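You operate a simulated robot arm through the tools that you are given. There is no shell and no other tool.

You run a simulated robot arm. Do the job below in one go: nothing can be reset, and whatever is moved stays where it is left.

Task
Put things in order on the top of the work table. At the end: the orange drink can (marked "Orange Soda") stands where the green pine refill stood; the blue round battery stands on top of the cream soap bar; the pink blossom refill stands where the orange drink can stood; the white stain stick stands on top of the blue scrub pad; the green pine refill is on the white dish; whatever was shut is shut again. Leave all else as you found it, and nothing knocked over. Set down upright: pine refill.

Only the result counts: the job must be done as asked and must still hold three seconds after the hand-in. Knocking over, shifting, dropping, spilling or breaking anything else fails it.

Robot
A 6-joint arm with a two-finger gripper, fixed in place. Base frame: the origin is at the foot of the arm, x ahead of it, y to its left, z up; the work surface is at about z = 0. Readings come in m, degrees, newtons and seconds.
With the tool pointing down near the work surface it reaches from about 0.18 to 0.48 m from the base axis. Its first joint turns from -66.0 to 66.0 degrees. Payload 1.76 kg.
The tool frame sits at the grasp point between the pads (the TCP): z along the fingers, y along the line on which they close. The tips reach 0.029 m beyond it. The gripper opens to 0.082 m; its body begins 0.058 m behind the TCP.
Orientation is that of the tool frame in the base frame, as [roll, pitch, yaw] about the fixed x, y, z axes, in that order (R = Rz(yaw) Ry(pitch) Rx(roll)). With the fingers straight down and closing along the base's y, the tool's x points along the base's -x, its y along +y and its z along -z.

Tools
- The arm moves only by the tool apply_moves. Its arguments are lists of equal length, an entry for each row: "dp": the shift along the base's x, y, z in m, a list of three; "dr": the turn, a rotation vector about the base's x, y, z in degrees, a list of three. In form: {"dp": [[tx, ty, tz], ...], "dr": [[ax, ay, az], ...]}. A call has 1 to 20 rows; each row shifts and turns the commanded pose from where the row before left it. "jaw" is the gripper command, from -1 (shut) to 1 (fully open), values between in proportion, set as the call begins (left out, the last holds). A row lasts 0.2 s, in which the tool goes at most 0.05 m and 8.6 degrees; a call with a longer step from one row to the next is refused whole, and so is a gripper value outside its range. A pose out of reach is approached as far as the arm can. The call stops where the force on the tool passes 40 N (or 10 N more than at its start, if that is more) or the arm is blocked; 0.2 s more then pass. Each finger travels about 0.2035 m/s and halts on what it meets, pressing with about 28 N; the grip force reading is that of the motor and also rises with nothing between the fingers. The clock runs only during rows and for 0.2 s after the last one: add rows that do not move to give the fingers time. The reply holds the time, the measured pose of the TCP, the force on the tool along the base axes, the opening and the grip force, in the units named above and with some noise, with the torque about the TCP (base axes, N m) and any sound that the robot's microphone picked up.
- Cameras (640 x 400 px; columns grow to the right, rows downward): "scene" is fixed at [0.0561, 0.3293, 0.4241]; the picture's right is [-0.78, -0.62, 0.00], its down [-0.36, 0.46, -0.81] and it looks along [0.51, -0.64, -0.58] (base axes); focal length 220 px, centre (320, 200). "wrist" rides on the gripper at [0.079, 0.004, -0.089] in the tool frame; the picture's right is [-0.05, 1.00, 0.00], its down [-0.71, -0.04, -0.71] and it looks along [-0.71, -0.04, 0.71] (tool axes); focal length 256 px, centre (320, 200). There is no depth. A picture from a camera that has moved, and an enlarged one, comes with that camera's place and axes in the base frame and with its lens.
- camera(camera): a new picture of that camera. The clock stands still meanwhile.
- zoom(camera, box): a new picture of the part [left, top, right, bottom] of that camera's present view, enlarged. The clock stands still meanwhile.
- finish_job(): hands the job in; it is judged then, once.

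Places have to be worked out from the pictures, the camera data and where the tool is seen. Open the gripper and draw the arm clear of the work before you hand the job in, unless the task says otherwise.

The tools are called as name(argument=value, ...) on one line, values as JSON. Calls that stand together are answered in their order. apply_moves: Moves the arm, as the interface text tells. Its arguments: {"type":"object","properties":{"dp":{"type":"array","items":{"type":"array","items":{"type":"number"}}},"dr":{"type":"array","items":{"type":"array","items":{"type":"number"}}},"jaw":{"type":"number"}},"required":["dp","dr"]} The other tools are called the same way: camera (camera) takes a picture; zoom (camera, box) takes an enlarged picture of a part of a camera's view; finish_job () hands the job in.

At the start:

```text
time: 0.0
position: [0.2861, -0.0561, 0.2589]
ee_rot: [180.0, 0.0, 179.9]
force: [0.2, 0.2, 0.6]
moment: [0.01, 0.01, 0.02]
gripper_width: 0.082
grip_force: 0.0
```

scene: 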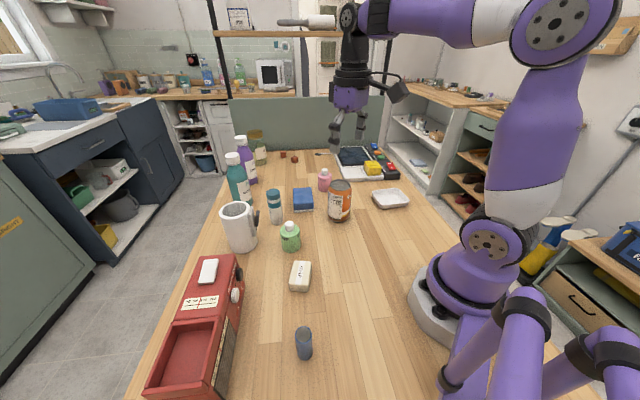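
wrist: 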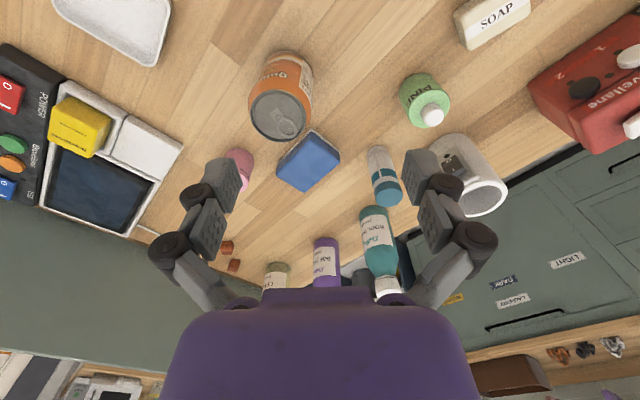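

I'll take closer views from both cameras to identify the objects before moving anything.

zoom(camera="scene", box=[220, 140, 420, 265])

zoom(camera="scene", box=[140, 240, 380, 400])

camera(camera="wrist")

```text
3.20 times, centred on (320, 202) of scene
camera zoom: at [0.0561, 0.3293, 0.4241], right [-0.78, -0.62, 0.0], down [-0.36, 0.46, -0.81], along [0.51, -0.64, -0.58], focal length 705 px, centre (320, 192)
```

zoom: 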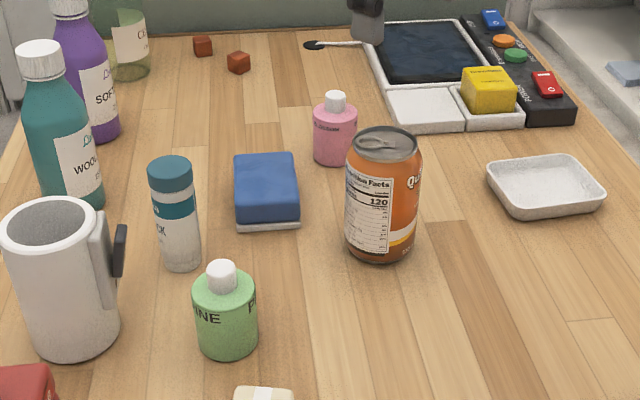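

```text
2.50 times, centred on (260, 320) of scene
camera zoom: at [0.0561, 0.3293, 0.4241], right [-0.78, -0.62, 0.0], down [-0.36, 0.46, -0.81], along [0.51, -0.64, -0.58], focal length 551 px, centre (470, -100)
```

zoom: 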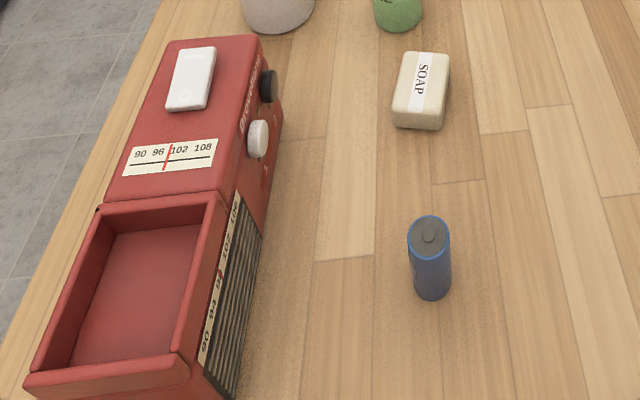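

```text
taken
camera wrist: at [0.2064, -0.0513, 0.3496], right [0.05, 1.0, 0.0], down [0.71, -0.04, 0.71], along [0.71, -0.04, -0.71], focal length 256 px, centre (320, 200)
```

wrist: 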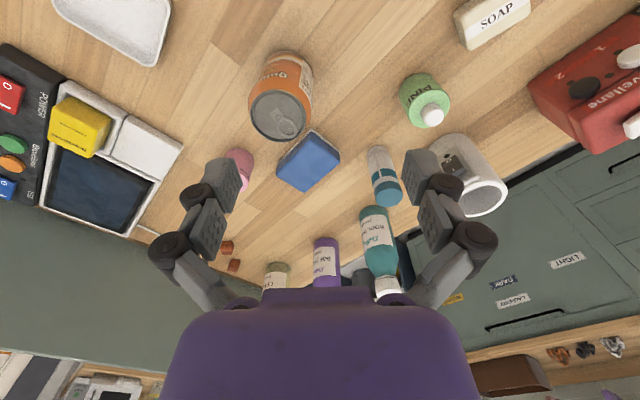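

The pictures put the pine refill near (0.352, 0.076), the can near (0.327, -0.100), the pink refill near (0.456, -0.198) and the dish near (0.242, -0.272). The soap is near (0.264, 0.132), the battery near (0.168, 0.230), the stick near (0.454, 0.030) and the pad near (0.440, -0.068). I'm moving above the pine refill, turned to keep the fingers clear of the mug handle, to check its position.

apply_moves(dp=[[0.0132, 0.0264, -0.016], [0.0132, 0.0264, -0.016], [0.0132, 0.0264, -0.016], [0.0132, 0.0264, -0.016], [0.0132, 0.0264, -0.016], [0, 0, 0]], dr=[[0, 0, 7], [0, 0, 7], [0, 0, 7], [0, 0, 7], [0, 0, 7], [0, 0, 0]], jaw=1)

```text
time: 1.4
position: [0.353, 0.0764, 0.1789]
ee_rot: [179.9, 0.0, -144.9]
force: [0.6, 0.1, 0.3]
moment: [0.01, 0.02, 0.01]
gripper_width: 0.0821
grip_force: 0.0
```

The arm is now above my pine estimate. I'm taking a wrist picture and a scene picture to check the alignment.

camera(camera="wrist")

camera(camera="scene")

```text
taken
camera wrist: at [0.2843, 0.0356, 0.2697], right [-0.53, 0.85, 0.0], down [0.6, 0.38, 0.71], along [0.6, 0.38, -0.71], focal length 256 px, centre (320, 200)
```

wrist: 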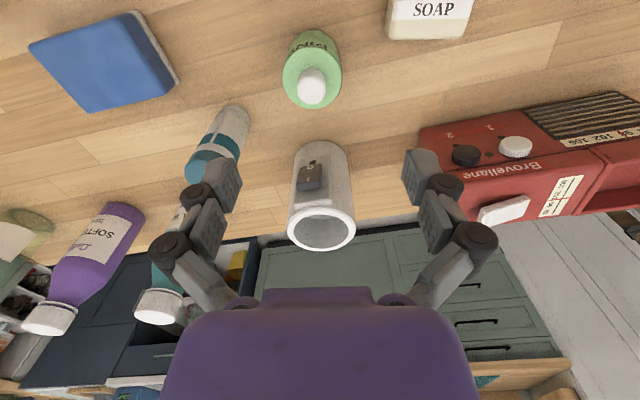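

```text
taken
```

scene: 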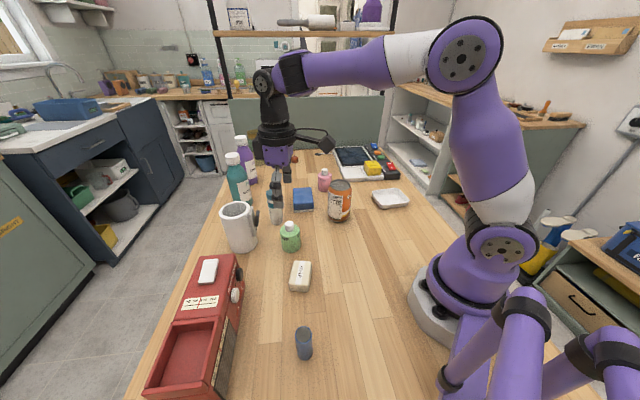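

The wrist view puts the pine base at about (0.353, 0.074), which agrees with the scene camera, and its height at about 0.08 m. I'm zooming in to refine that before the descent.

zoom(camera="wrist", box=[240, 10, 400, 110])

zoom(camera="scene", box=[230, 190, 350, 265])

```text
4.00 times, centred on (320, 60) of wrist
camera zoom: at [0.2843, 0.0356, 0.2697], right [-0.53, 0.85, 0.0], down [0.6, 0.38, 0.71], along [0.6, 0.38, -0.71], focal length 1024 px, centre (320, 760)
```

zoom: 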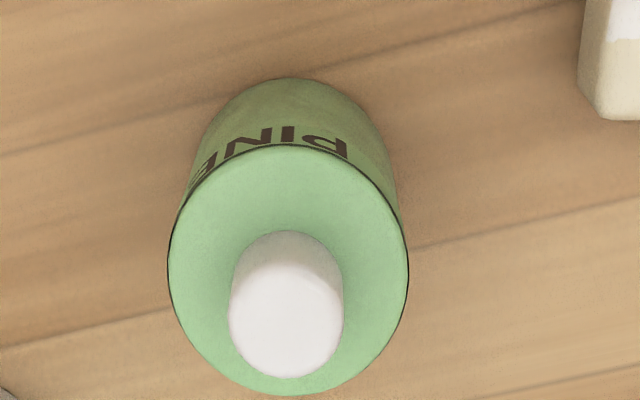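

```text
5.33 times, centred on (290, 228) of scene
camera zoom: at [0.0561, 0.3293, 0.4241], right [-0.78, -0.62, 0.0], down [-0.36, 0.46, -0.81], along [0.51, -0.64, -0.58], focal length 1176 px, centre (480, 53)
```

zoom: 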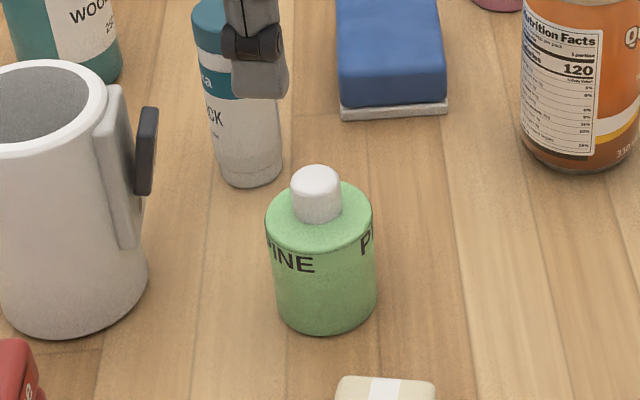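

The pine base centre comes out at about (0.354, 0.0715), with a diameter of 0.048 and a shoulder at about 0.055 height. I'm setting the jaw to about 0.064 and descending to z 0.045.

apply_moves(dp=[[0.001, -0.005, -0.024], [0, 0, -0.03], [0, 0, -0.03], [0, 0, -0.03], [0, 0, -0.02], [0, 0, 0]], dr=[[0, 0, 0], [0, 0, 0], [0, 0, 0], [0, 0, 0], [0, 0, 0], [0, 0, 0]], jaw=0.56)

camera(camera="wrist")

```text
time: 2.8
position: [0.3551, 0.0699, 0.0455]
ee_rot: [-180.0, 0.0, -145.0]
force: [0.0, 0.6, 0.1]
moment: [-0.01, -0.01, -0.01]
gripper_width: 0.064
grip_force: 0.2
```

```text
taken
camera wrist: at [0.2871, 0.0285, 0.1372], right [-0.53, 0.85, 0.0], down [0.6, 0.37, 0.71], along [0.6, 0.37, -0.71], focal length 256 px, centre (320, 200)
```

wrist: 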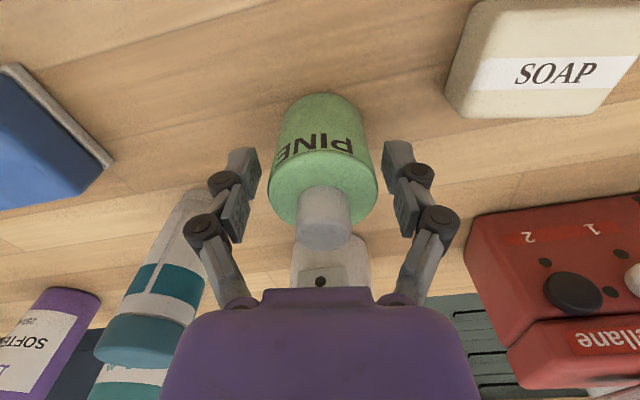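

The refill sits centred between the fingers. I'm closing the jaw to grip it.

apply_moves(dp=[[0, 0, 0], [0, 0, 0], [0, 0, 0]], dr=[[0, 0, 0], [0, 0, 0], [0, 0, 0]], jaw=-1)

camera(camera="wrist")

```text
time: 3.6
position: [0.3555, 0.0707, 0.0467]
ee_rot: [-179.9, 0.0, -145.0]
force: [0.1, 0.9, 2.3]
moment: [0.04, -0.09, 0.03]
gripper_width: 0.0465
grip_force: 27.9
```

```text
taken
camera wrist: at [0.2872, 0.0285, 0.1375], right [-0.53, 0.85, 0.0], down [0.6, 0.37, 0.71], along [0.6, 0.37, -0.71], focal length 256 px, centre (320, 200)
```

wrist: 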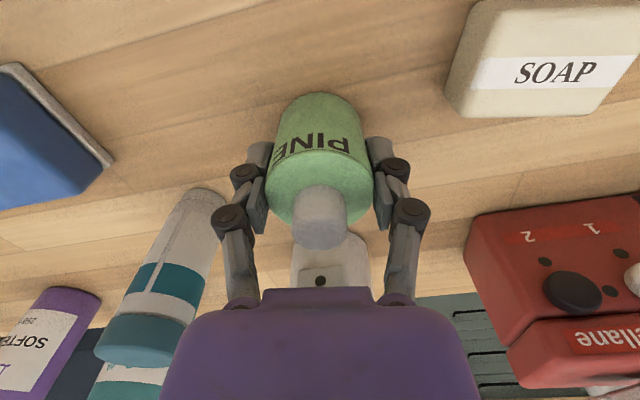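

The grip is firm (width 0.0465), and the pine spot is recorded as (0.3545, 0.0715). I'm lifting straight up, then swinging over to the dish while turning so the fingers close along its long axis.

apply_moves(dp=[[0, 0, 0.015], [0, 0, 0.03], [0, 0, 0.035], [0, 0, 0.035], [0, 0, 0.035], [0, 0, 0.025], [0, 0, 0]], dr=[[0, 0, 0], [0, 0, 0], [0, 0, 0], [0, 0, 0], [0, 0, 0], [0, 0, 0], [0, 0, 0]])

apply_moves(dp=[[-0.0093, -0.0283, 0], [-0.0093, -0.0283, 0], [-0.0093, -0.0283, 0], [-0.0093, -0.0283, 0], [-0.0093, -0.0283, 0], [-0.0093, -0.0283, 0], [-0.0093, -0.0283, 0], [-0.0093, -0.0283, 0], [-0.0093, -0.0283, 0], [-0.0093, -0.0283, 0], [-0.0093, -0.0283, 0], [-0.0093, -0.0283, 0], [0, 0, 0]], dr=[[0, 0, -5.4], [0, 0, -5.4], [0, 0, -5.4], [0, 0, -5.4], [0, 0, -5.4], [0, 0, -5.4], [0, 0, -5.4], [0, 0, -5.4], [0, 0, -5.4], [0, 0, -5.4], [0, 0, -5.4], [0, 0, -5.4], [0, 0, 0]])

camera(camera="wrist")

camera(camera="scene")

```text
time: 5.2
position: [0.3536, 0.0709, 0.2192]
ee_rot: [180.0, 0.0, -145.0]
force: [-0.4, -0.5, -0.1]
moment: [0.02, -0.02, 0.0]
gripper_width: 0.0
grip_force: 27.5
```

```text
time: 8.0
position: [0.2417, -0.2677, 0.2204]
ee_rot: [-179.9, 0.1, 150.2]
force: [-0.1, 0.3, 0.5]
moment: [0.01, -0.01, -0.02]
gripper_width: 0.0
grip_force: 28.0
```

```text
taken
camera wrist: at [0.1746, -0.2238, 0.311], right [0.54, 0.84, 0.0], down [0.59, -0.38, 0.71], along [0.59, -0.38, -0.71], focal length 256 px, centre (320, 200)
```

wrist: 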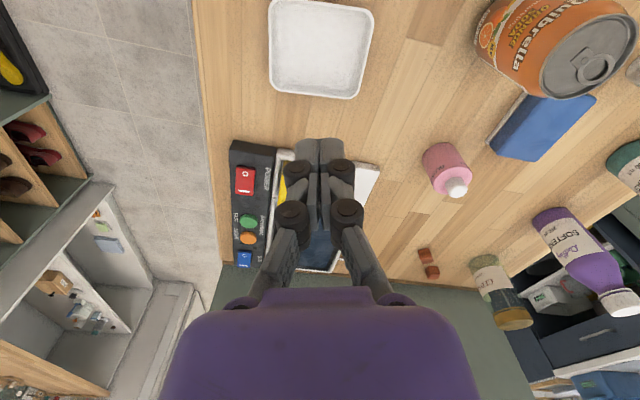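

```text
taken
```

scene: 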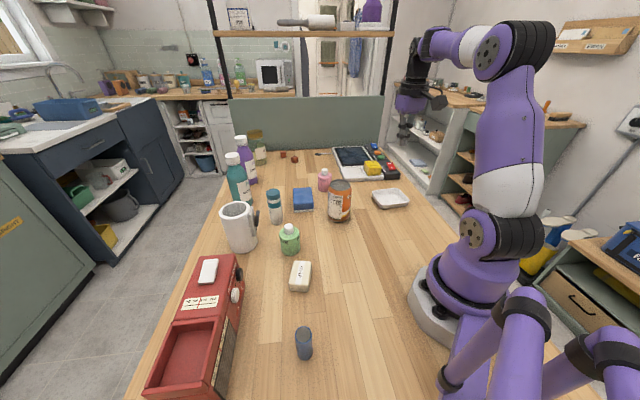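

The grip slipped during the lift: the jaw reads 0.0 and the pine refill is still standing near its original place. I'm zooming in to see its state and to check the dish.

zoom(camera="scene", box=[230, 190, 350, 265])

zoom(camera="wrist", box=[240, 0, 400, 100])

zoom(camera="wrist", box=[240, 130, 400, 230])

```text
5.33 times, centred on (290, 228) of scene
camera zoom: at [0.0561, 0.3292, 0.4241], right [-0.78, -0.62, 0.0], down [-0.36, 0.46, -0.81], along [0.51, -0.64, -0.58], focal length 1176 px, centre (480, 53)
```

zoom: 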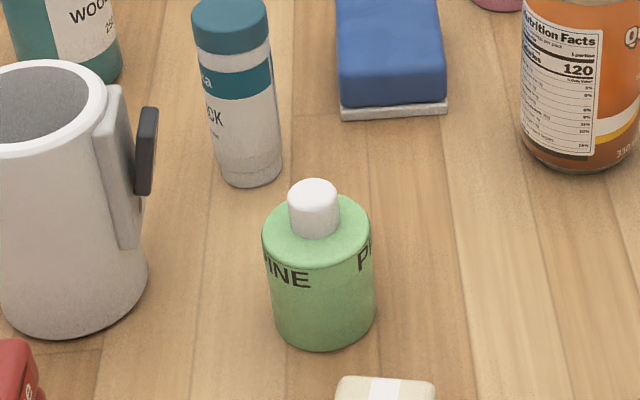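

```text
4.00 times, centred on (320, 50) of wrist
camera zoom: at [0.1746, -0.2238, 0.311], right [0.54, 0.84, 0.0], down [0.59, -0.38, 0.71], along [0.59, -0.38, -0.71], focal length 1024 px, centre (320, 800)
```

zoom: 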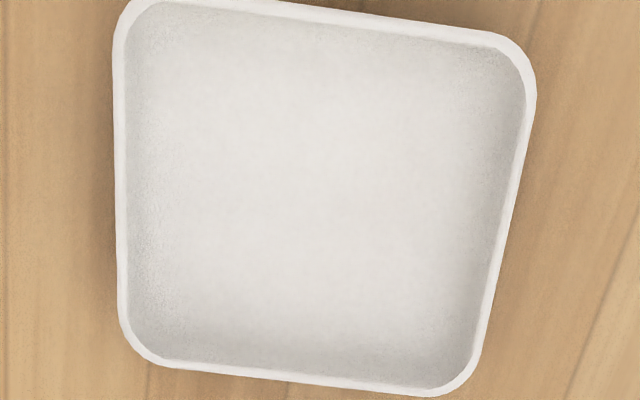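

```text
4.00 times, centred on (320, 180) of wrist
camera zoom: at [0.1746, -0.2238, 0.311], right [0.54, 0.84, 0.0], down [0.59, -0.38, 0.71], along [0.59, -0.38, -0.71], focal length 1024 px, centre (320, 280)
```

zoom: 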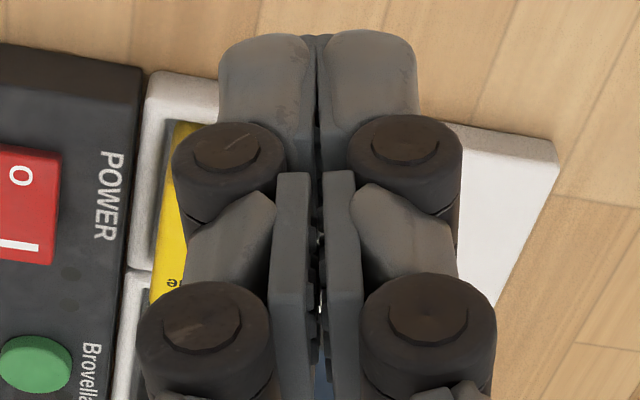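

The pine is upright but slid about 11 mm, to roughly (0.348, 0.081); the grip was too near its shoulder. I'm going back with the jaw part open and will regrip lower, then lift slowly.

apply_moves(dp=[[0.00886, 0.02906, 0], [0.00886, 0.02906, 0], [0.00886, 0.02906, 0], [0.00886, 0.02906, 0], [0.00886, 0.02906, 0], [0.00886, 0.02906, 0], [0.00886, 0.02906, 0], [0.00886, 0.02906, 0], [0.00886, 0.02906, 0], [0.00886, 0.02906, 0], [0.00886, 0.02906, 0], [0.00886, 0.02906, 0], [0, 0, -0.03], [0, 0, -0.02], [0, 0, 0]], dr=[[0, 0, 1.25], [0, 0, 1.25], [0, 0, 1.25], [0, 0, 1.25], [0, 0, 1.25], [0, 0, 1.25], [0, 0, 1.25], [0, 0, 1.25], [0, 0, 1.25], [0, 0, 1.25], [0, 0, 1.25], [0, 0, 1.25], [0, 0, 0], [0, 0, 0], [0, 0, 0]], jaw=0.6)

zoom(camera="wrist", box=[240, 10, 400, 110])

camera(camera="wrist")

```text
time: 11.2
position: [0.348, 0.0817, 0.171]
ee_rot: [-180.0, -0.1, 165.2]
force: [-0.8, 0.4, 0.0]
moment: [0.01, 0.01, 0.03]
gripper_width: 0.0654
grip_force: 0.0
```

```text
4.00 times, centred on (320, 60) of wrist
camera zoom: at [0.2726, 0.1065, 0.2605], right [0.31, 0.95, 0.0], down [0.67, -0.22, 0.71], along [0.67, -0.22, -0.71], focal length 1024 px, centre (320, 760)
```

zoom: 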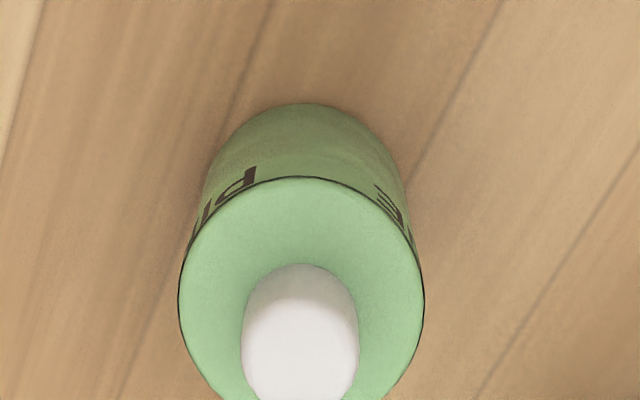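

```text
taken
camera wrist: at [0.2726, 0.1065, 0.2605], right [0.31, 0.95, 0.0], down [0.67, -0.22, 0.71], along [0.67, -0.22, -0.71], focal length 256 px, centre (320, 200)
```

wrist: 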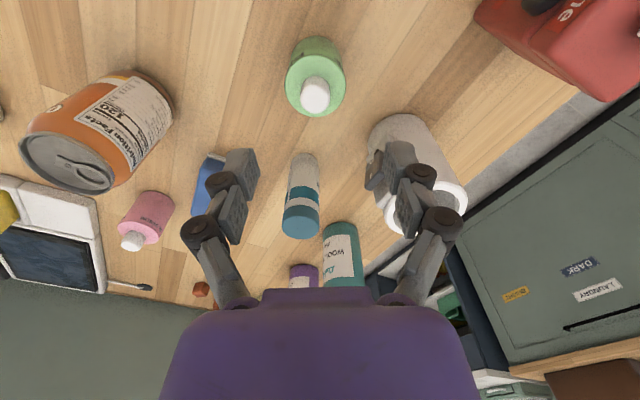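

The pine centre is now about (0.3475, 0.079). I'm descending to z 0.034 so the pads meet the straight part of the body.

apply_moves(dp=[[0, -0.0025, -0.03], [0, 0, -0.03], [0, 0, -0.03], [0, 0, -0.03], [0, 0, -0.017], [0, 0, 0]], dr=[[0, 0, 0], [0, 0, 0], [0, 0, 0], [0, 0, 0], [0, 0, 0], [0, 0, 0]])

apply_moves(dp=[[0, 0, 0], [0, 0, 0], [0, 0, 0], [0, 0, 0]], dr=[[0, 0, 0], [0, 0, 0], [0, 0, 0], [0, 0, 0]], jaw=-1)

camera(camera="wrist")

```text
time: 12.6
position: [0.3492, 0.0787, 0.0318]
ee_rot: [180.0, 0.1, 165.2]
force: [-0.2, -0.9, 0.9]
moment: [0.0, -0.03, -0.02]
gripper_width: 0.0658
grip_force: 0.1
```

```text
time: 13.6
position: [0.3488, 0.0777, 0.032]
ee_rot: [-180.0, 0.0, 165.2]
force: [1.1, -1.8, 3.6]
moment: [0.02, -0.07, -0.01]
gripper_width: 0.0469
grip_force: 27.9
```

```text
taken
camera wrist: at [0.2724, 0.1031, 0.1232], right [0.31, 0.95, 0.0], down [0.67, -0.22, 0.71], along [0.67, -0.22, -0.71], focal length 256 px, centre (320, 200)
```

wrist: 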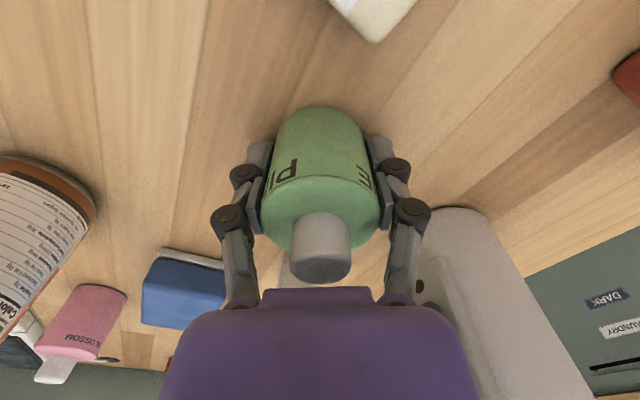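

It is gripped at width 0.0469. I'll raise it slowly by 2 cm and check that it holds.

apply_moves(dp=[[0, 0, 0.004], [0, 0, 0.004], [0, 0, 0.004], [0, 0, 0.004], [0, 0, 0.004], [0, 0, 0]], dr=[[0, 0, 0], [0, 0, 0], [0, 0, 0], [0, 0, 0], [0, 0, 0], [0, 0, 0]])

camera(camera="wrist")

zoom(camera="scene", box=[230, 190, 350, 265])

```text
time: 15.0
position: [0.3485, 0.0785, 0.0543]
ee_rot: [179.9, 0.0, 165.3]
force: [0.6, 1.1, -0.9]
moment: [0.05, -0.02, 0.01]
gripper_width: 0.0465
grip_force: 28.0
```

```text
taken
camera wrist: at [0.2725, 0.103, 0.1439], right [0.31, 0.95, 0.0], down [0.67, -0.22, 0.71], along [0.67, -0.22, -0.71], focal length 256 px, centre (320, 200)
```

wrist: 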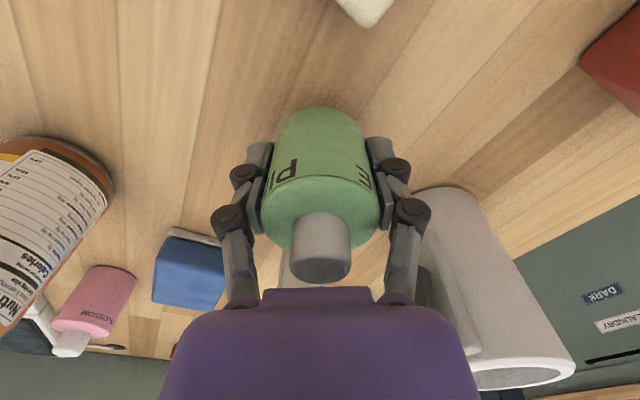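

```text
5.33 times, centred on (290, 228) of scene
camera zoom: at [0.0561, 0.3293, 0.4241], right [-0.78, -0.62, 0.0], down [-0.36, 0.46, -0.81], along [0.51, -0.64, -0.58], focal length 1176 px, centre (480, 53)
```

zoom: 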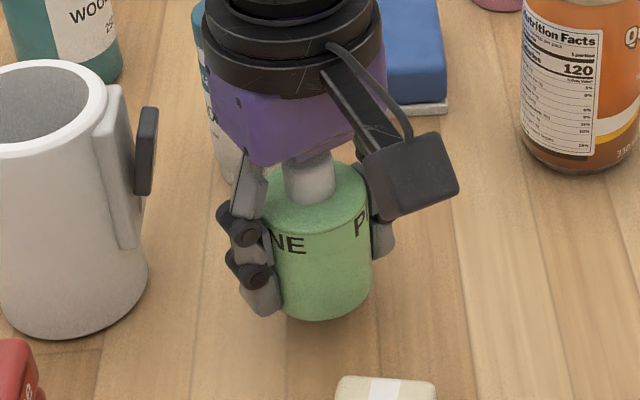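

It is holding firmly: the refill stays fixed in the wrist view and sits 2 cm up. I'm continuing the lift in steps.

apply_moves(dp=[[0, 0, 0.008], [0, 0, 0.015], [0, 0, 0.02], [0, 0, 0.025], [0, 0, 0.025], [0, 0, 0.025], [0, 0, 0.02], [0, 0, 0.01], [0, 0, 0]], dr=[[0, 0, 0], [0, 0, 0], [0, 0, 0], [0, 0, 0], [0, 0, 0], [0, 0, 0], [0, 0, 0], [0, 0, 0], [0, 0, 0]])

```text
time: 17.0
position: [0.3485, 0.0781, 0.2013]
ee_rot: [180.0, 0.0, 165.2]
force: [0.5, 0.2, -0.3]
moment: [-0.02, 0.0, -0.02]
gripper_width: 0.0466
grip_force: 27.9
```

The grip is still 0.0466 at z 0.20. I'm swinging over to the dish centre, about (0.2415, -0.270), turning to yaw 140.

apply_moves(dp=[[-0.00357, -0.0116, 0], [-0.00713, -0.0232, 0], [-0.00713, -0.0232, 0], [-0.00713, -0.0232, 0], [-0.00713, -0.0232, 0], [-0.00713, -0.0232, 0], [-0.00713, -0.0232, 0], [-0.00713, -0.0232, 0], [-0.00713, -0.0232, 0], [-0.00713, -0.0232, 0], [-0.00713, -0.0232, 0], [-0.00713, -0.0232, 0], [-0.00713, -0.0232, 0], [-0.00713, -0.0232, 0], [-0.00713, -0.0232, 0], [-0.00357, -0.0116, 0], [0, 0, 0]], dr=[[0, 0, -1.68], [0, 0, -1.68], [0, 0, -1.68], [0, 0, -1.68], [0, 0, -1.68], [0, 0, -1.68], [0, 0, -1.68], [0, 0, -1.68], [0, 0, -1.68], [0, 0, -1.68], [0, 0, -1.68], [0, 0, -1.68], [0, 0, -1.68], [0, 0, -1.68], [0, 0, -1.68], [0, 0, 0], [0, 0, 0]])

camera(camera="wrist")

zoom(camera="scene", box=[340, 130, 460, 205])

```text
time: 20.6
position: [0.2425, -0.2698, 0.2005]
ee_rot: [180.0, 0.0, 140.0]
force: [-0.3, -0.2, -0.6]
moment: [0.01, -0.01, -0.02]
gripper_width: 0.0464
grip_force: 28.3
```

```text
taken
camera wrist: at [0.1833, -0.2146, 0.2915], right [0.68, 0.73, 0.0], down [0.52, -0.48, 0.71], along [0.52, -0.48, -0.71], focal length 256 px, centre (320, 200)
```

wrist: 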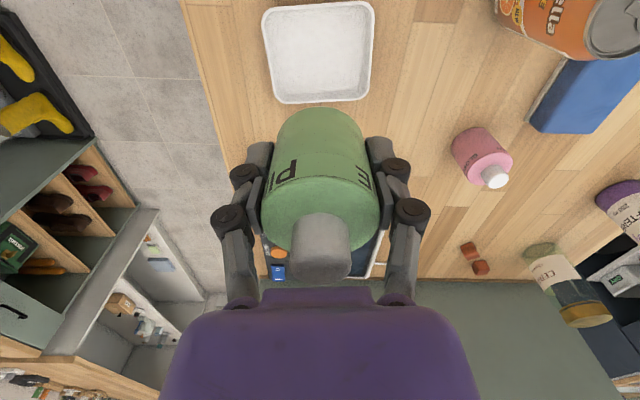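

```text
5.33 times, centred on (400, 168) of scene
camera zoom: at [0.0561, 0.3292, 0.4241], right [-0.78, -0.62, 0.0], down [-0.36, 0.46, -0.81], along [0.51, -0.64, -0.58], focal length 1176 px, centre (-107, 373)
```

zoom: 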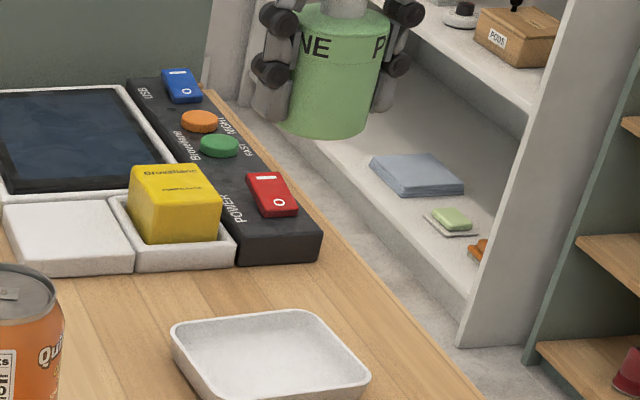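

The refill is held over the dish, whose centre recomputes to (0.241, -0.269). I'm zooming on the dish to judge its wall height and inner floor before lowering.

zoom(camera="scene", box=[360, 175, 424, 215])

zoom(camera="wrist", box=[240, 0, 400, 100])

```text
10.00 times, centred on (392, 195) of scene
camera zoom: at [0.0561, 0.3292, 0.4241], right [-0.78, -0.62, 0.0], down [-0.36, 0.46, -0.81], along [0.51, -0.64, -0.58], focal length 2204 px, centre (-400, 250)
```

zoom: 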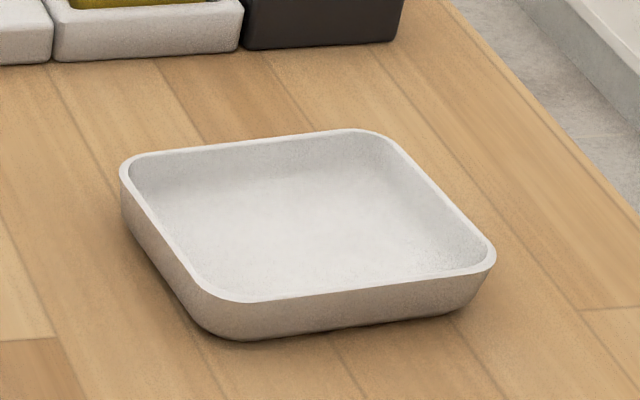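

```text
4.00 times, centred on (320, 50) of wrist
camera zoom: at [0.1833, -0.2146, 0.2915], right [0.68, 0.73, 0.0], down [0.52, -0.48, 0.71], along [0.52, -0.48, -0.71], focal length 1024 px, centre (320, 800)
```

zoom: 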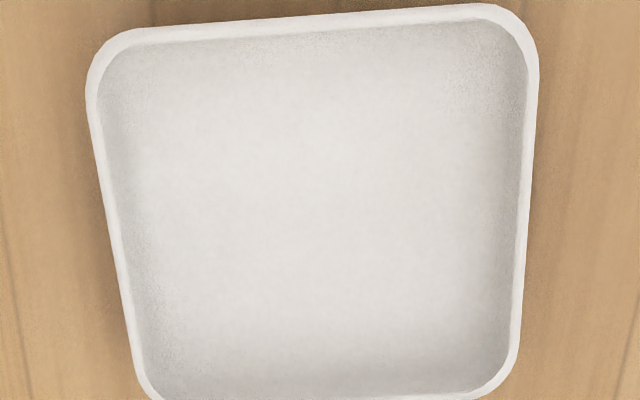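

The dish wall is about 0.016 high, with a floor about 0.083 long on its long axis, so the fingers fit. I'm lowering to just above the dish floor.

apply_moves(dp=[[-0.0012, 0.0004, -0.015], [0, 0, -0.025], [0, 0, -0.03], [0, 0, -0.03], [0, 0, -0.025], [0, 0, -0.02], [0, 0, -0.01], [0, 0, 0]], dr=[[0, 0, 0], [0, 0, 0], [0, 0, 0], [0, 0, 0], [0, 0, 0], [0, 0, 0], [0, 0, 0], [0, 0, 0]])

camera(camera="wrist")

zoom(camera="scene", box=[344, 155, 440, 215])

```text
time: 22.4
position: [0.2413, -0.2686, 0.0458]
ee_rot: [-180.0, 0.0, 140.0]
force: [0.1, 0.7, -0.2]
moment: [-0.01, -0.03, 0.01]
gripper_width: 0.0468
grip_force: 28.4
```

```text
taken
camera wrist: at [0.1825, -0.2143, 0.136], right [0.68, 0.73, 0.0], down [0.52, -0.48, 0.71], along [0.52, -0.48, -0.71], focal length 256 px, centre (320, 200)
```

wrist: 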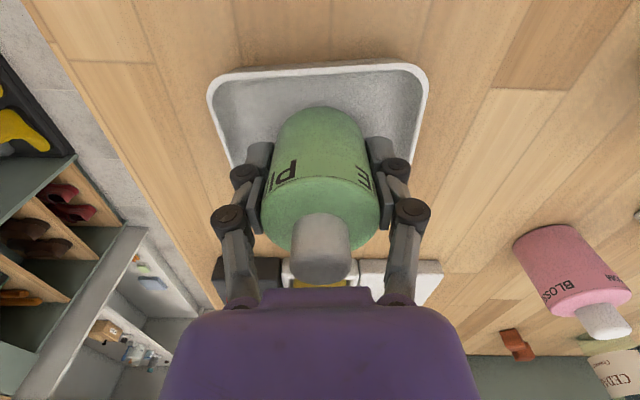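

```text
6.67 times, centred on (392, 185) of scene
camera zoom: at [0.0561, 0.3293, 0.4241], right [-0.78, -0.62, 0.0], down [-0.36, 0.46, -0.81], along [0.51, -0.64, -0.58], focal length 1469 px, centre (-160, 300)
```

zoom: 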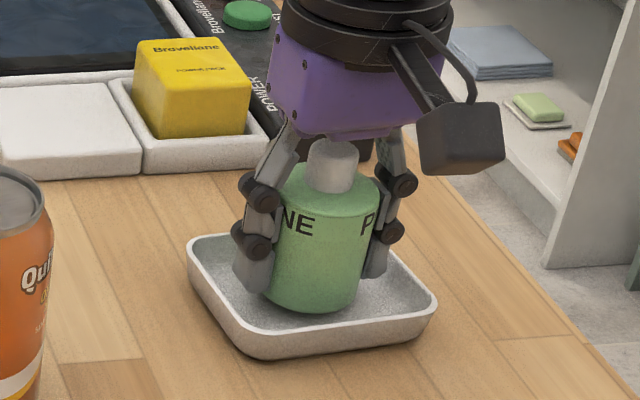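

The refill is well centred over the dish, about 1 cm above its floor. I'm lowering in small steps while watching the force.

apply_moves(dp=[[0, 0, -0.002], [0, 0, -0.002], [0, 0, -0.002], [0, 0, -0.001], [0, 0, 0]], dr=[[0, 0, 0], [0, 0, 0], [0, 0, 0], [0, 0, 0], [0, 0, 0]])

apply_moves(dp=[[0, 0, -0.001], [0, 0, -0.001], [0, 0, 0]], dr=[[0, 0, 0], [0, 0, 0], [0, 0, 0]])

zoom(camera="scene", box=[360, 175, 424, 215])

```text
time: 23.6
position: [0.2407, -0.2702, 0.0392]
ee_rot: [180.0, 0.0, 140.1]
force: [0.3, -0.4, -0.9]
moment: [0.01, -0.02, 0.02]
gripper_width: 0.0468
grip_force: 27.8
```

```text
time: 24.4
position: [0.2401, -0.2699, 0.0387]
ee_rot: [-180.0, 0.0, 140.0]
force: [-1.5, 2.7, 12.2]
moment: [0.16, 0.04, -0.02]
gripper_width: 0.0467
grip_force: 27.9
```

```text
10.00 times, centred on (392, 195) of scene
camera zoom: at [0.0561, 0.3293, 0.4241], right [-0.78, -0.62, 0.0], down [-0.36, 0.45, -0.81], along [0.51, -0.64, -0.58], focal length 2204 px, centre (-400, 250)
```

zoom: 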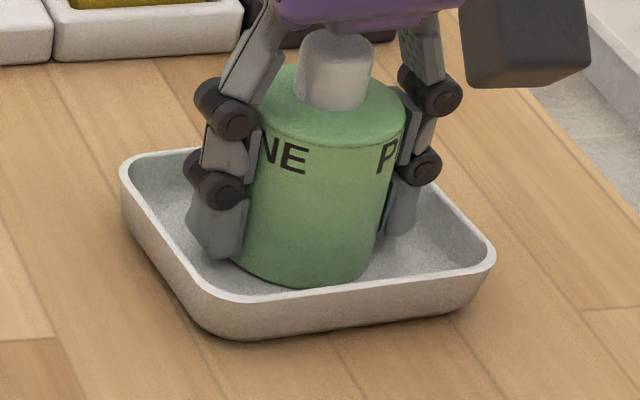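

Contact shows as 12 N in z, so the refill stands on the dish floor. I'm easing up 0.7 mm to unload it, then opening slightly.

apply_moves(dp=[[0, 0, 0.0007], [0, 0, 0]], dr=[[0, 0, 0], [0, 0, 0]])

apply_moves(dp=[[0, 0, 0], [0, 0, 0]], dr=[[0, 0, 0], [0, 0, 0]], jaw=0.28)

zoom(camera="scene", box=[360, 165, 424, 205])

camera(camera="wrist")

```text
time: 25.0
position: [0.2414, -0.2703, 0.0375]
ee_rot: [-180.0, 0.0, 140.0]
force: [1.0, -0.8, 2.0]
moment: [0.01, -0.06, 0.02]
gripper_width: 0.0465
grip_force: 28.1
```

```text
time: 25.6
position: [0.2409, -0.2689, 0.0386]
ee_rot: [-180.0, 0.0, 140.0]
force: [0.3, 0.8, -0.3]
moment: [0.01, 0.01, 0.0]
gripper_width: 0.0526
grip_force: 0.0
```

```text
10.00 times, centred on (392, 185) of scene
camera zoom: at [0.0561, 0.3293, 0.4241], right [-0.78, -0.62, 0.0], down [-0.36, 0.46, -0.81], along [0.51, -0.64, -0.58], focal length 2204 px, centre (-400, 350)
```

zoom: 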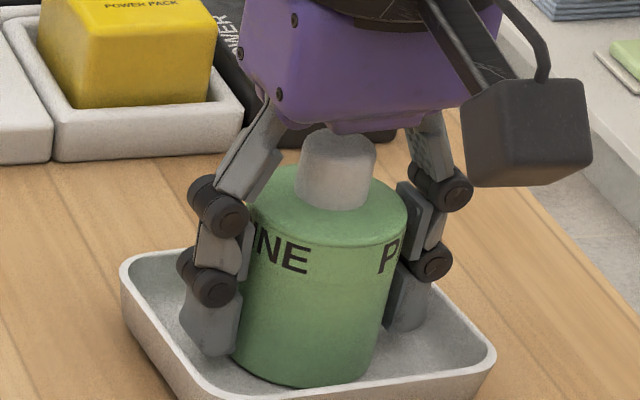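

```text
taken
camera wrist: at [0.1822, -0.2152, 0.1284], right [0.68, 0.73, 0.0], down [0.52, -0.48, 0.71], along [0.52, -0.48, -0.71], focal length 256 px, centre (320, 200)
```

wrist: 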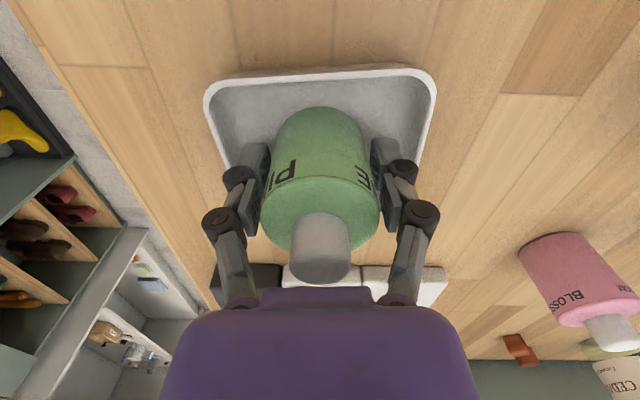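

The refill has been released and stands in the dish. I'm rising slightly, opening wider once the tips clear the rim, then going straight up.

apply_moves(dp=[[0, 0, 0.004], [0, 0, 0.006], [0, 0, 0.006], [0, 0, 0]], dr=[[0, 0, 0], [0, 0, 0], [0, 0, 0], [0, 0, 0]])

apply_moves(dp=[[0, 0, 0.01], [0, 0, 0.025], [0, 0, 0.03], [0, 0, 0.03], [0, 0, 0.03], [0, 0, 0.02], [0, 0, 0]], dr=[[0, 0, 0], [0, 0, 0], [0, 0, 0], [0, 0, 0], [0, 0, 0], [0, 0, 0], [0, 0, 0]], jaw=0.6)

camera(camera="wrist")

camera(camera="scene")

```text
time: 26.6
position: [0.2406, -0.2695, 0.0536]
ee_rot: [180.0, 0.0, 140.0]
force: [-0.4, 0.0, 0.4]
moment: [-0.03, -0.01, 0.02]
gripper_width: 0.0523
grip_force: 0.1
```

```text
time: 28.2
position: [0.2431, -0.2695, 0.2007]
ee_rot: [180.0, 0.0, 140.0]
force: [-0.4, -0.6, 0.2]
moment: [-0.03, 0.02, 0.03]
gripper_width: 0.0655
grip_force: 0.1
```

```text
taken
camera wrist: at [0.1837, -0.2146, 0.2905], right [0.68, 0.73, 0.0], down [0.52, -0.48, 0.71], along [0.52, -0.48, -0.71], focal length 256 px, centre (320, 200)
```

wrist: 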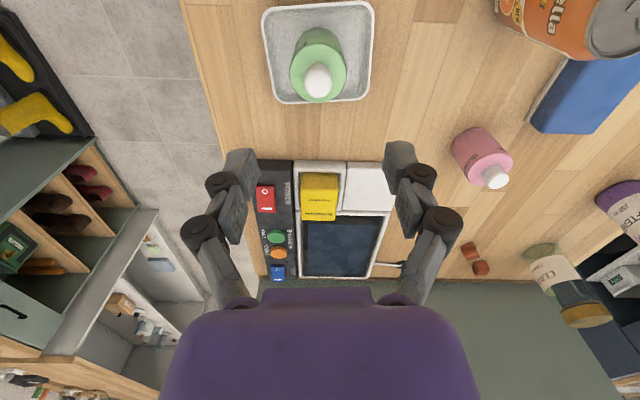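

```text
taken
```

scene: 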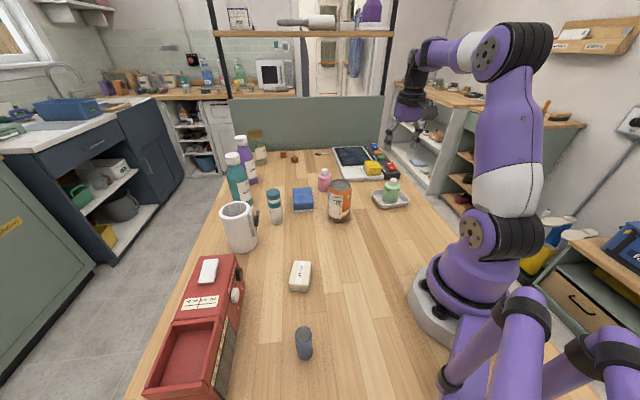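

The pine refill stands upright in the dish. Next is the can; I'm moving above its estimated position (0.331, -0.105) with the jaw fully open to refine the estimate.

apply_moves(dp=[[0.01106, 0.02056, 0], [0.01106, 0.02056, 0], [0.01106, 0.02056, 0], [0.01106, 0.02056, 0], [0.01106, 0.02056, 0], [0.01106, 0.02056, 0], [0.01106, 0.02056, 0], [0.01106, 0.02056, 0], [0, 0, 0]], dr=[[0, 0, 3.125], [0, 0, 3.125], [0, 0, 3.125], [0, 0, 3.125], [0, 0, 3.125], [0, 0, 3.125], [0, 0, 3.125], [0, 0, 3.125], [0, 0, 0]], jaw=1)

camera(camera="wrist")

zoom(camera="scene", box=[290, 165, 386, 225])

```text
time: 30.2
position: [0.3284, -0.105, 0.2002]
ee_rot: [-180.0, 0.0, 164.9]
force: [0.2, 0.4, 0.5]
moment: [0.02, 0.04, 0.03]
gripper_width: 0.082
grip_force: 0.2
```

```text
taken
camera wrist: at [0.2531, -0.0799, 0.2897], right [0.31, 0.95, 0.0], down [0.67, -0.22, 0.71], along [0.67, -0.22, -0.71], focal length 256 px, centre (320, 200)
```

wrist: 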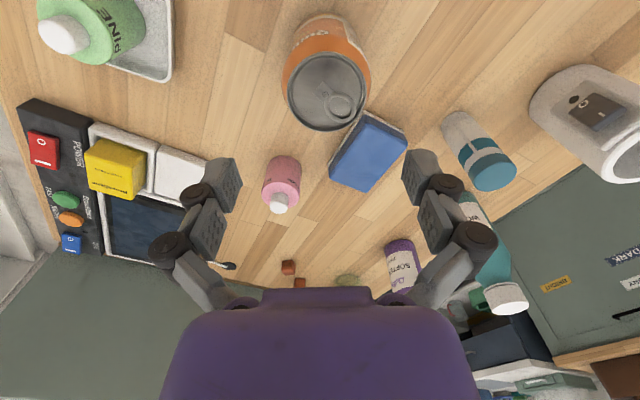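

```text
6.67 times, centred on (338, 195) of scene
camera zoom: at [0.0561, 0.3293, 0.4241], right [-0.78, -0.62, 0.0], down [-0.36, 0.46, -0.81], along [0.51, -0.64, -0.58], focal length 1469 px, centre (200, 233)
```

zoom: 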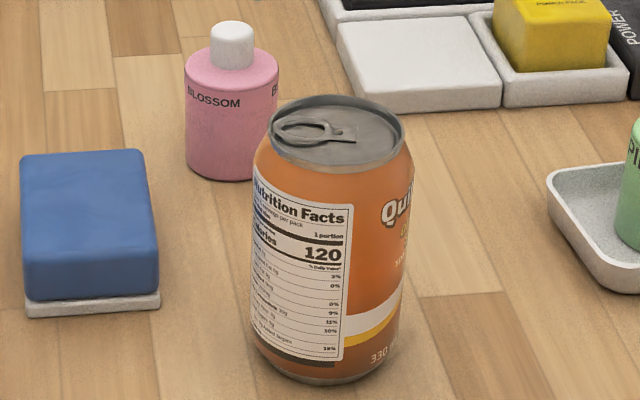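

The can centre looks closer to (0.325, -0.098). I'm zooming the wrist view on it to refine that.

zoom(camera="wrist", box=[240, 0, 416, 140])

```text
2.86 times, centred on (328, 70) of wrist
camera zoom: at [0.2531, -0.0799, 0.2897], right [0.31, 0.95, 0.0], down [0.67, -0.22, 0.71], along [0.67, -0.22, -0.71], focal length 731 px, centre (297, 571)
```

zoom: 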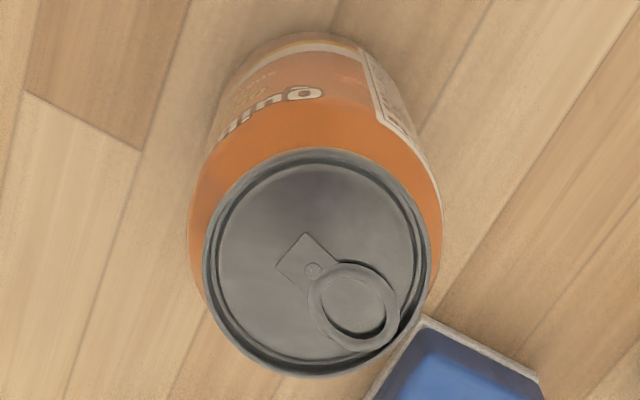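

The lid measures about 0.054 across, so it's a standard can about 0.062-0.066 wide with its centre near (0.324, -0.098). I'm shifting and descending to just above the can for a final alignment check.

apply_moves(dp=[[-0.0022, 0.0035, -0.02], [-0.0022, 0.0035, -0.02], [0, 0, -0.005], [0, 0, 0]], dr=[[0, 0, 0], [0, 0, 0], [0, 0, 0], [0, 0, 0]])

camera(camera="wrist")

zoom(camera="scene", box=[290, 145, 386, 225])

```text
time: 31.2
position: [0.3248, -0.0981, 0.1544]
ee_rot: [180.0, 0.0, 165.0]
force: [0.4, -0.3, 0.2]
moment: [0.01, 0.01, 0.0]
gripper_width: 0.0821
grip_force: 0.0
```

```text
taken
camera wrist: at [0.2491, -0.0733, 0.2448], right [0.31, 0.95, 0.0], down [0.67, -0.22, 0.71], along [0.67, -0.22, -0.71], focal length 256 px, centre (320, 200)
```

wrist: 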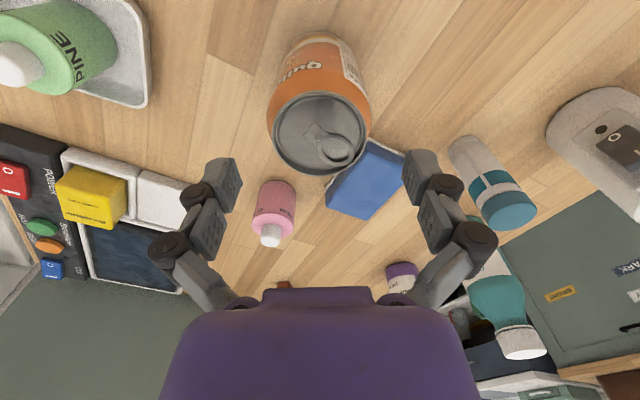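

```text
5.00 times, centred on (338, 185) of scene
camera zoom: at [0.0561, 0.3293, 0.4241], right [-0.78, -0.62, 0.0], down [-0.36, 0.46, -0.81], along [0.51, -0.64, -0.58], focal length 1102 px, centre (230, 275)
```

zoom: 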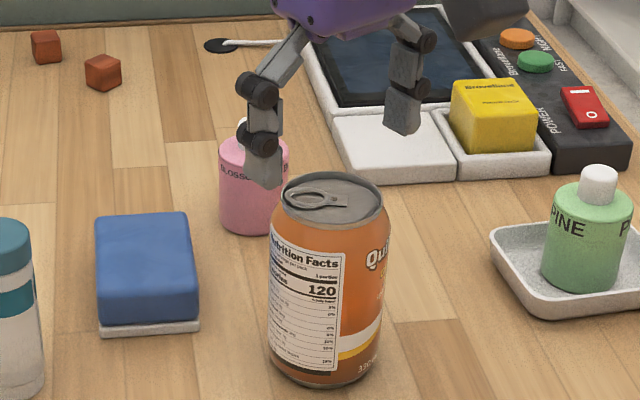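

The lid lies on the tool axis line (column 320), so the can is aligned on the closing axis. I'm descending to z 0.07, where the palm stays clear of the can top, and then closing.

apply_moves(dp=[[-0.0012, 0.0004, -0.02], [0, 0, -0.025], [0, 0, -0.025], [0, 0, -0.0144], [0, 0, 0]], dr=[[0, 0, 0], [0, 0, 0], [0, 0, 0], [0, 0, 0], [0, 0, 0]])

camera(camera="wrist")

```text
time: 32.4
position: [0.3228, -0.0973, 0.0706]
ee_rot: [-180.0, 0.0, 165.0]
force: [-0.1, 0.0, 0.5]
moment: [0.0, 0.03, 0.01]
gripper_width: 0.0823
grip_force: 0.1
```

```text
taken
camera wrist: at [0.2469, -0.0718, 0.1609], right [0.31, 0.95, 0.0], down [0.67, -0.22, 0.71], along [0.67, -0.22, -0.71], focal length 256 px, centre (320, 200)
```

wrist: 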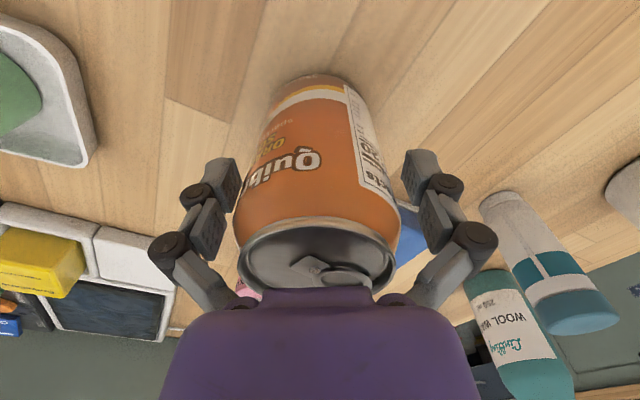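

The can is centred between the fingers with clearance on both sides. I'm closing on it and test-lifting slowly.

apply_moves(dp=[[0, 0, 0], [0, 0, 0], [0, 0, 0], [0, 0, 0]], dr=[[0, 0, 0], [0, 0, 0], [0, 0, 0], [0, 0, 0]], jaw=-1)

apply_moves(dp=[[0, 0, 0.003], [0, 0, 0.004], [0, 0, 0.004], [0, 0, 0.004], [0, 0, 0]], dr=[[0, 0, 0], [0, 0, 0], [0, 0, 0], [0, 0, 0], [0, 0, 0]])

camera(camera="wrist")

zoom(camera="scene", box=[290, 145, 386, 225])

```text
time: 33.4
position: [0.3228, -0.0969, 0.0711]
ee_rot: [-180.0, 0.2, 164.9]
force: [-0.2, -7.7, 13.9]
moment: [-0.17, -0.11, -0.07]
gripper_width: 0.0648
grip_force: 28.0
```

```text
time: 34.6
position: [0.3241, -0.0961, 0.0847]
ee_rot: [-180.0, 0.0, 165.0]
force: [0.8, 0.2, -3.9]
moment: [-0.04, 0.0, -0.03]
gripper_width: 0.0648
grip_force: 28.0
```

```text
taken
camera wrist: at [0.2473, -0.0721, 0.1752], right [0.31, 0.95, 0.0], down [0.67, -0.22, 0.71], along [0.67, -0.22, -0.71], focal length 256 px, centre (320, 200)
```

wrist: 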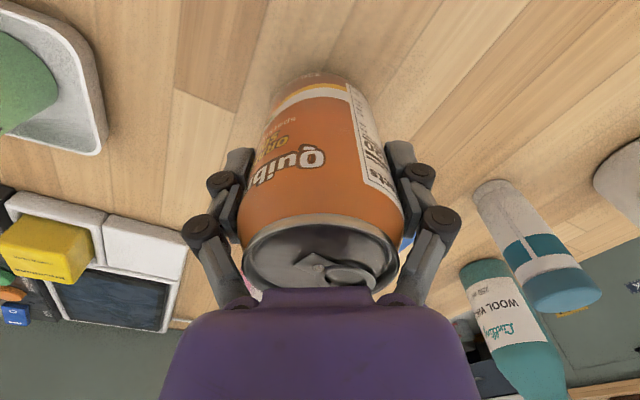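

```text
5.00 times, centred on (338, 185) of scene
camera zoom: at [0.0561, 0.3293, 0.4241], right [-0.78, -0.62, 0.0], down [-0.36, 0.46, -0.81], along [0.51, -0.64, -0.58], focal length 1102 px, centre (230, 275)
```

zoom: 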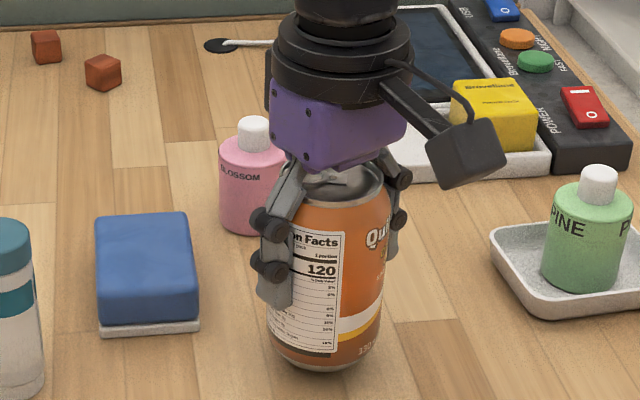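

The can is up with a steady grip, and its original spot is recorded as about (0.323, -0.0975). I'm lifting further and carrying it to the pine's original spot (0.3545, 0.0715).

apply_moves(dp=[[0, 0, 0.01], [0, 0, 0.02], [0, 0, 0.025], [0, 0, 0.02], [0.00175, 0.00938, 0], [0.0035, 0.01876, 0], [0.0035, 0.01876, 0], [0.0035, 0.01876, 0], [0.0035, 0.01876, 0], [0.0035, 0.01876, 0], [0.0035, 0.01876, 0], [0.0035, 0.01876, 0], [0.0035, 0.01876, 0], [0.00175, 0.00938, 0], [0, 0, 0]], dr=[[0, 0, 0], [0, 0, 0], [0, 0, 0], [0, 0, 0], [0, 0, 0], [0, 0, 0], [0, 0, 0], [0, 0, 0], [0, 0, 0], [0, 0, 0], [0, 0, 0], [0, 0, 0], [0, 0, 0], [0, 0, 0], [0, 0, 0]])

camera(camera="wrist")

camera(camera="scene")

```text
time: 37.8
position: [0.3557, 0.0721, 0.1596]
ee_rot: [-179.9, 0.0, 165.1]
force: [0.2, -0.3, -3.1]
moment: [0.01, 0.02, 0.0]
gripper_width: 0.0647
grip_force: 28.3
```

```text
taken
camera wrist: at [0.279, 0.0973, 0.2503], right [0.31, 0.95, 0.0], down [0.67, -0.22, 0.71], along [0.67, -0.22, -0.71], focal length 256 px, centre (320, 200)
```

wrist: 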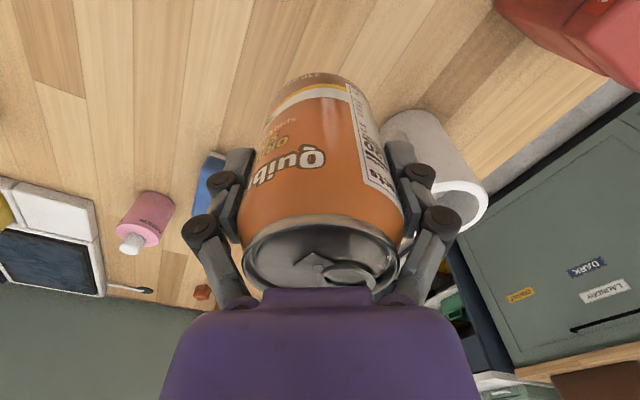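

```text
taken
```

scene: 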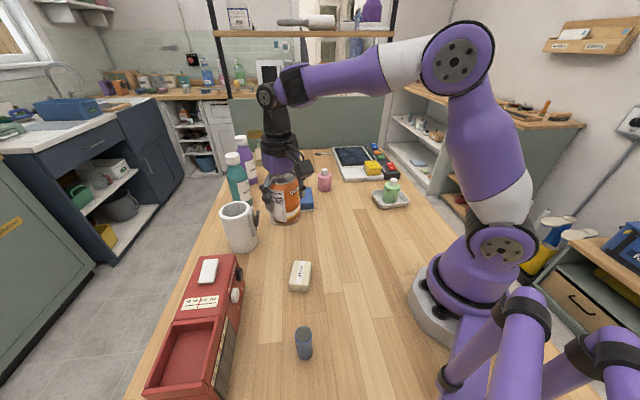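

The can hangs over the pine spot at TCP z 0.16; on the table the TCP should read about 0.071. I'm lowering most of the way, then in small steps.

apply_moves(dp=[[-0.0007, 0, -0.015], [0, 0, -0.025], [0, 0, -0.025], [0, 0, -0.012], [0, 0, -0.004], [0, 0, -0.002], [0, 0, 0]], dr=[[0, 0, 0], [0, 0, 0], [0, 0, 0], [0, 0, 0], [0, 0, 0], [0, 0, 0], [0, 0, 0]])

apply_moves(dp=[[0, 0, -0.001], [0, 0, -0.001], [0, 0, -0.001], [0, 0, 0]], dr=[[0, 0, 0], [0, 0, 0], [0, 0, 0], [0, 0, 0]])

```text
time: 39.4
position: [0.3544, 0.0728, 0.0756]
ee_rot: [-180.0, 0.0, 165.0]
force: [-0.2, 0.7, -3.0]
moment: [0.0, 0.0, 0.04]
gripper_width: 0.0647
grip_force: 28.3
```

```text
time: 40.4
position: [0.3544, 0.0728, 0.0724]
ee_rot: [-180.0, 0.1, 165.0]
force: [-0.4, 0.8, -3.4]
moment: [-0.02, 0.04, 0.0]
gripper_width: 0.065
grip_force: 27.8
```

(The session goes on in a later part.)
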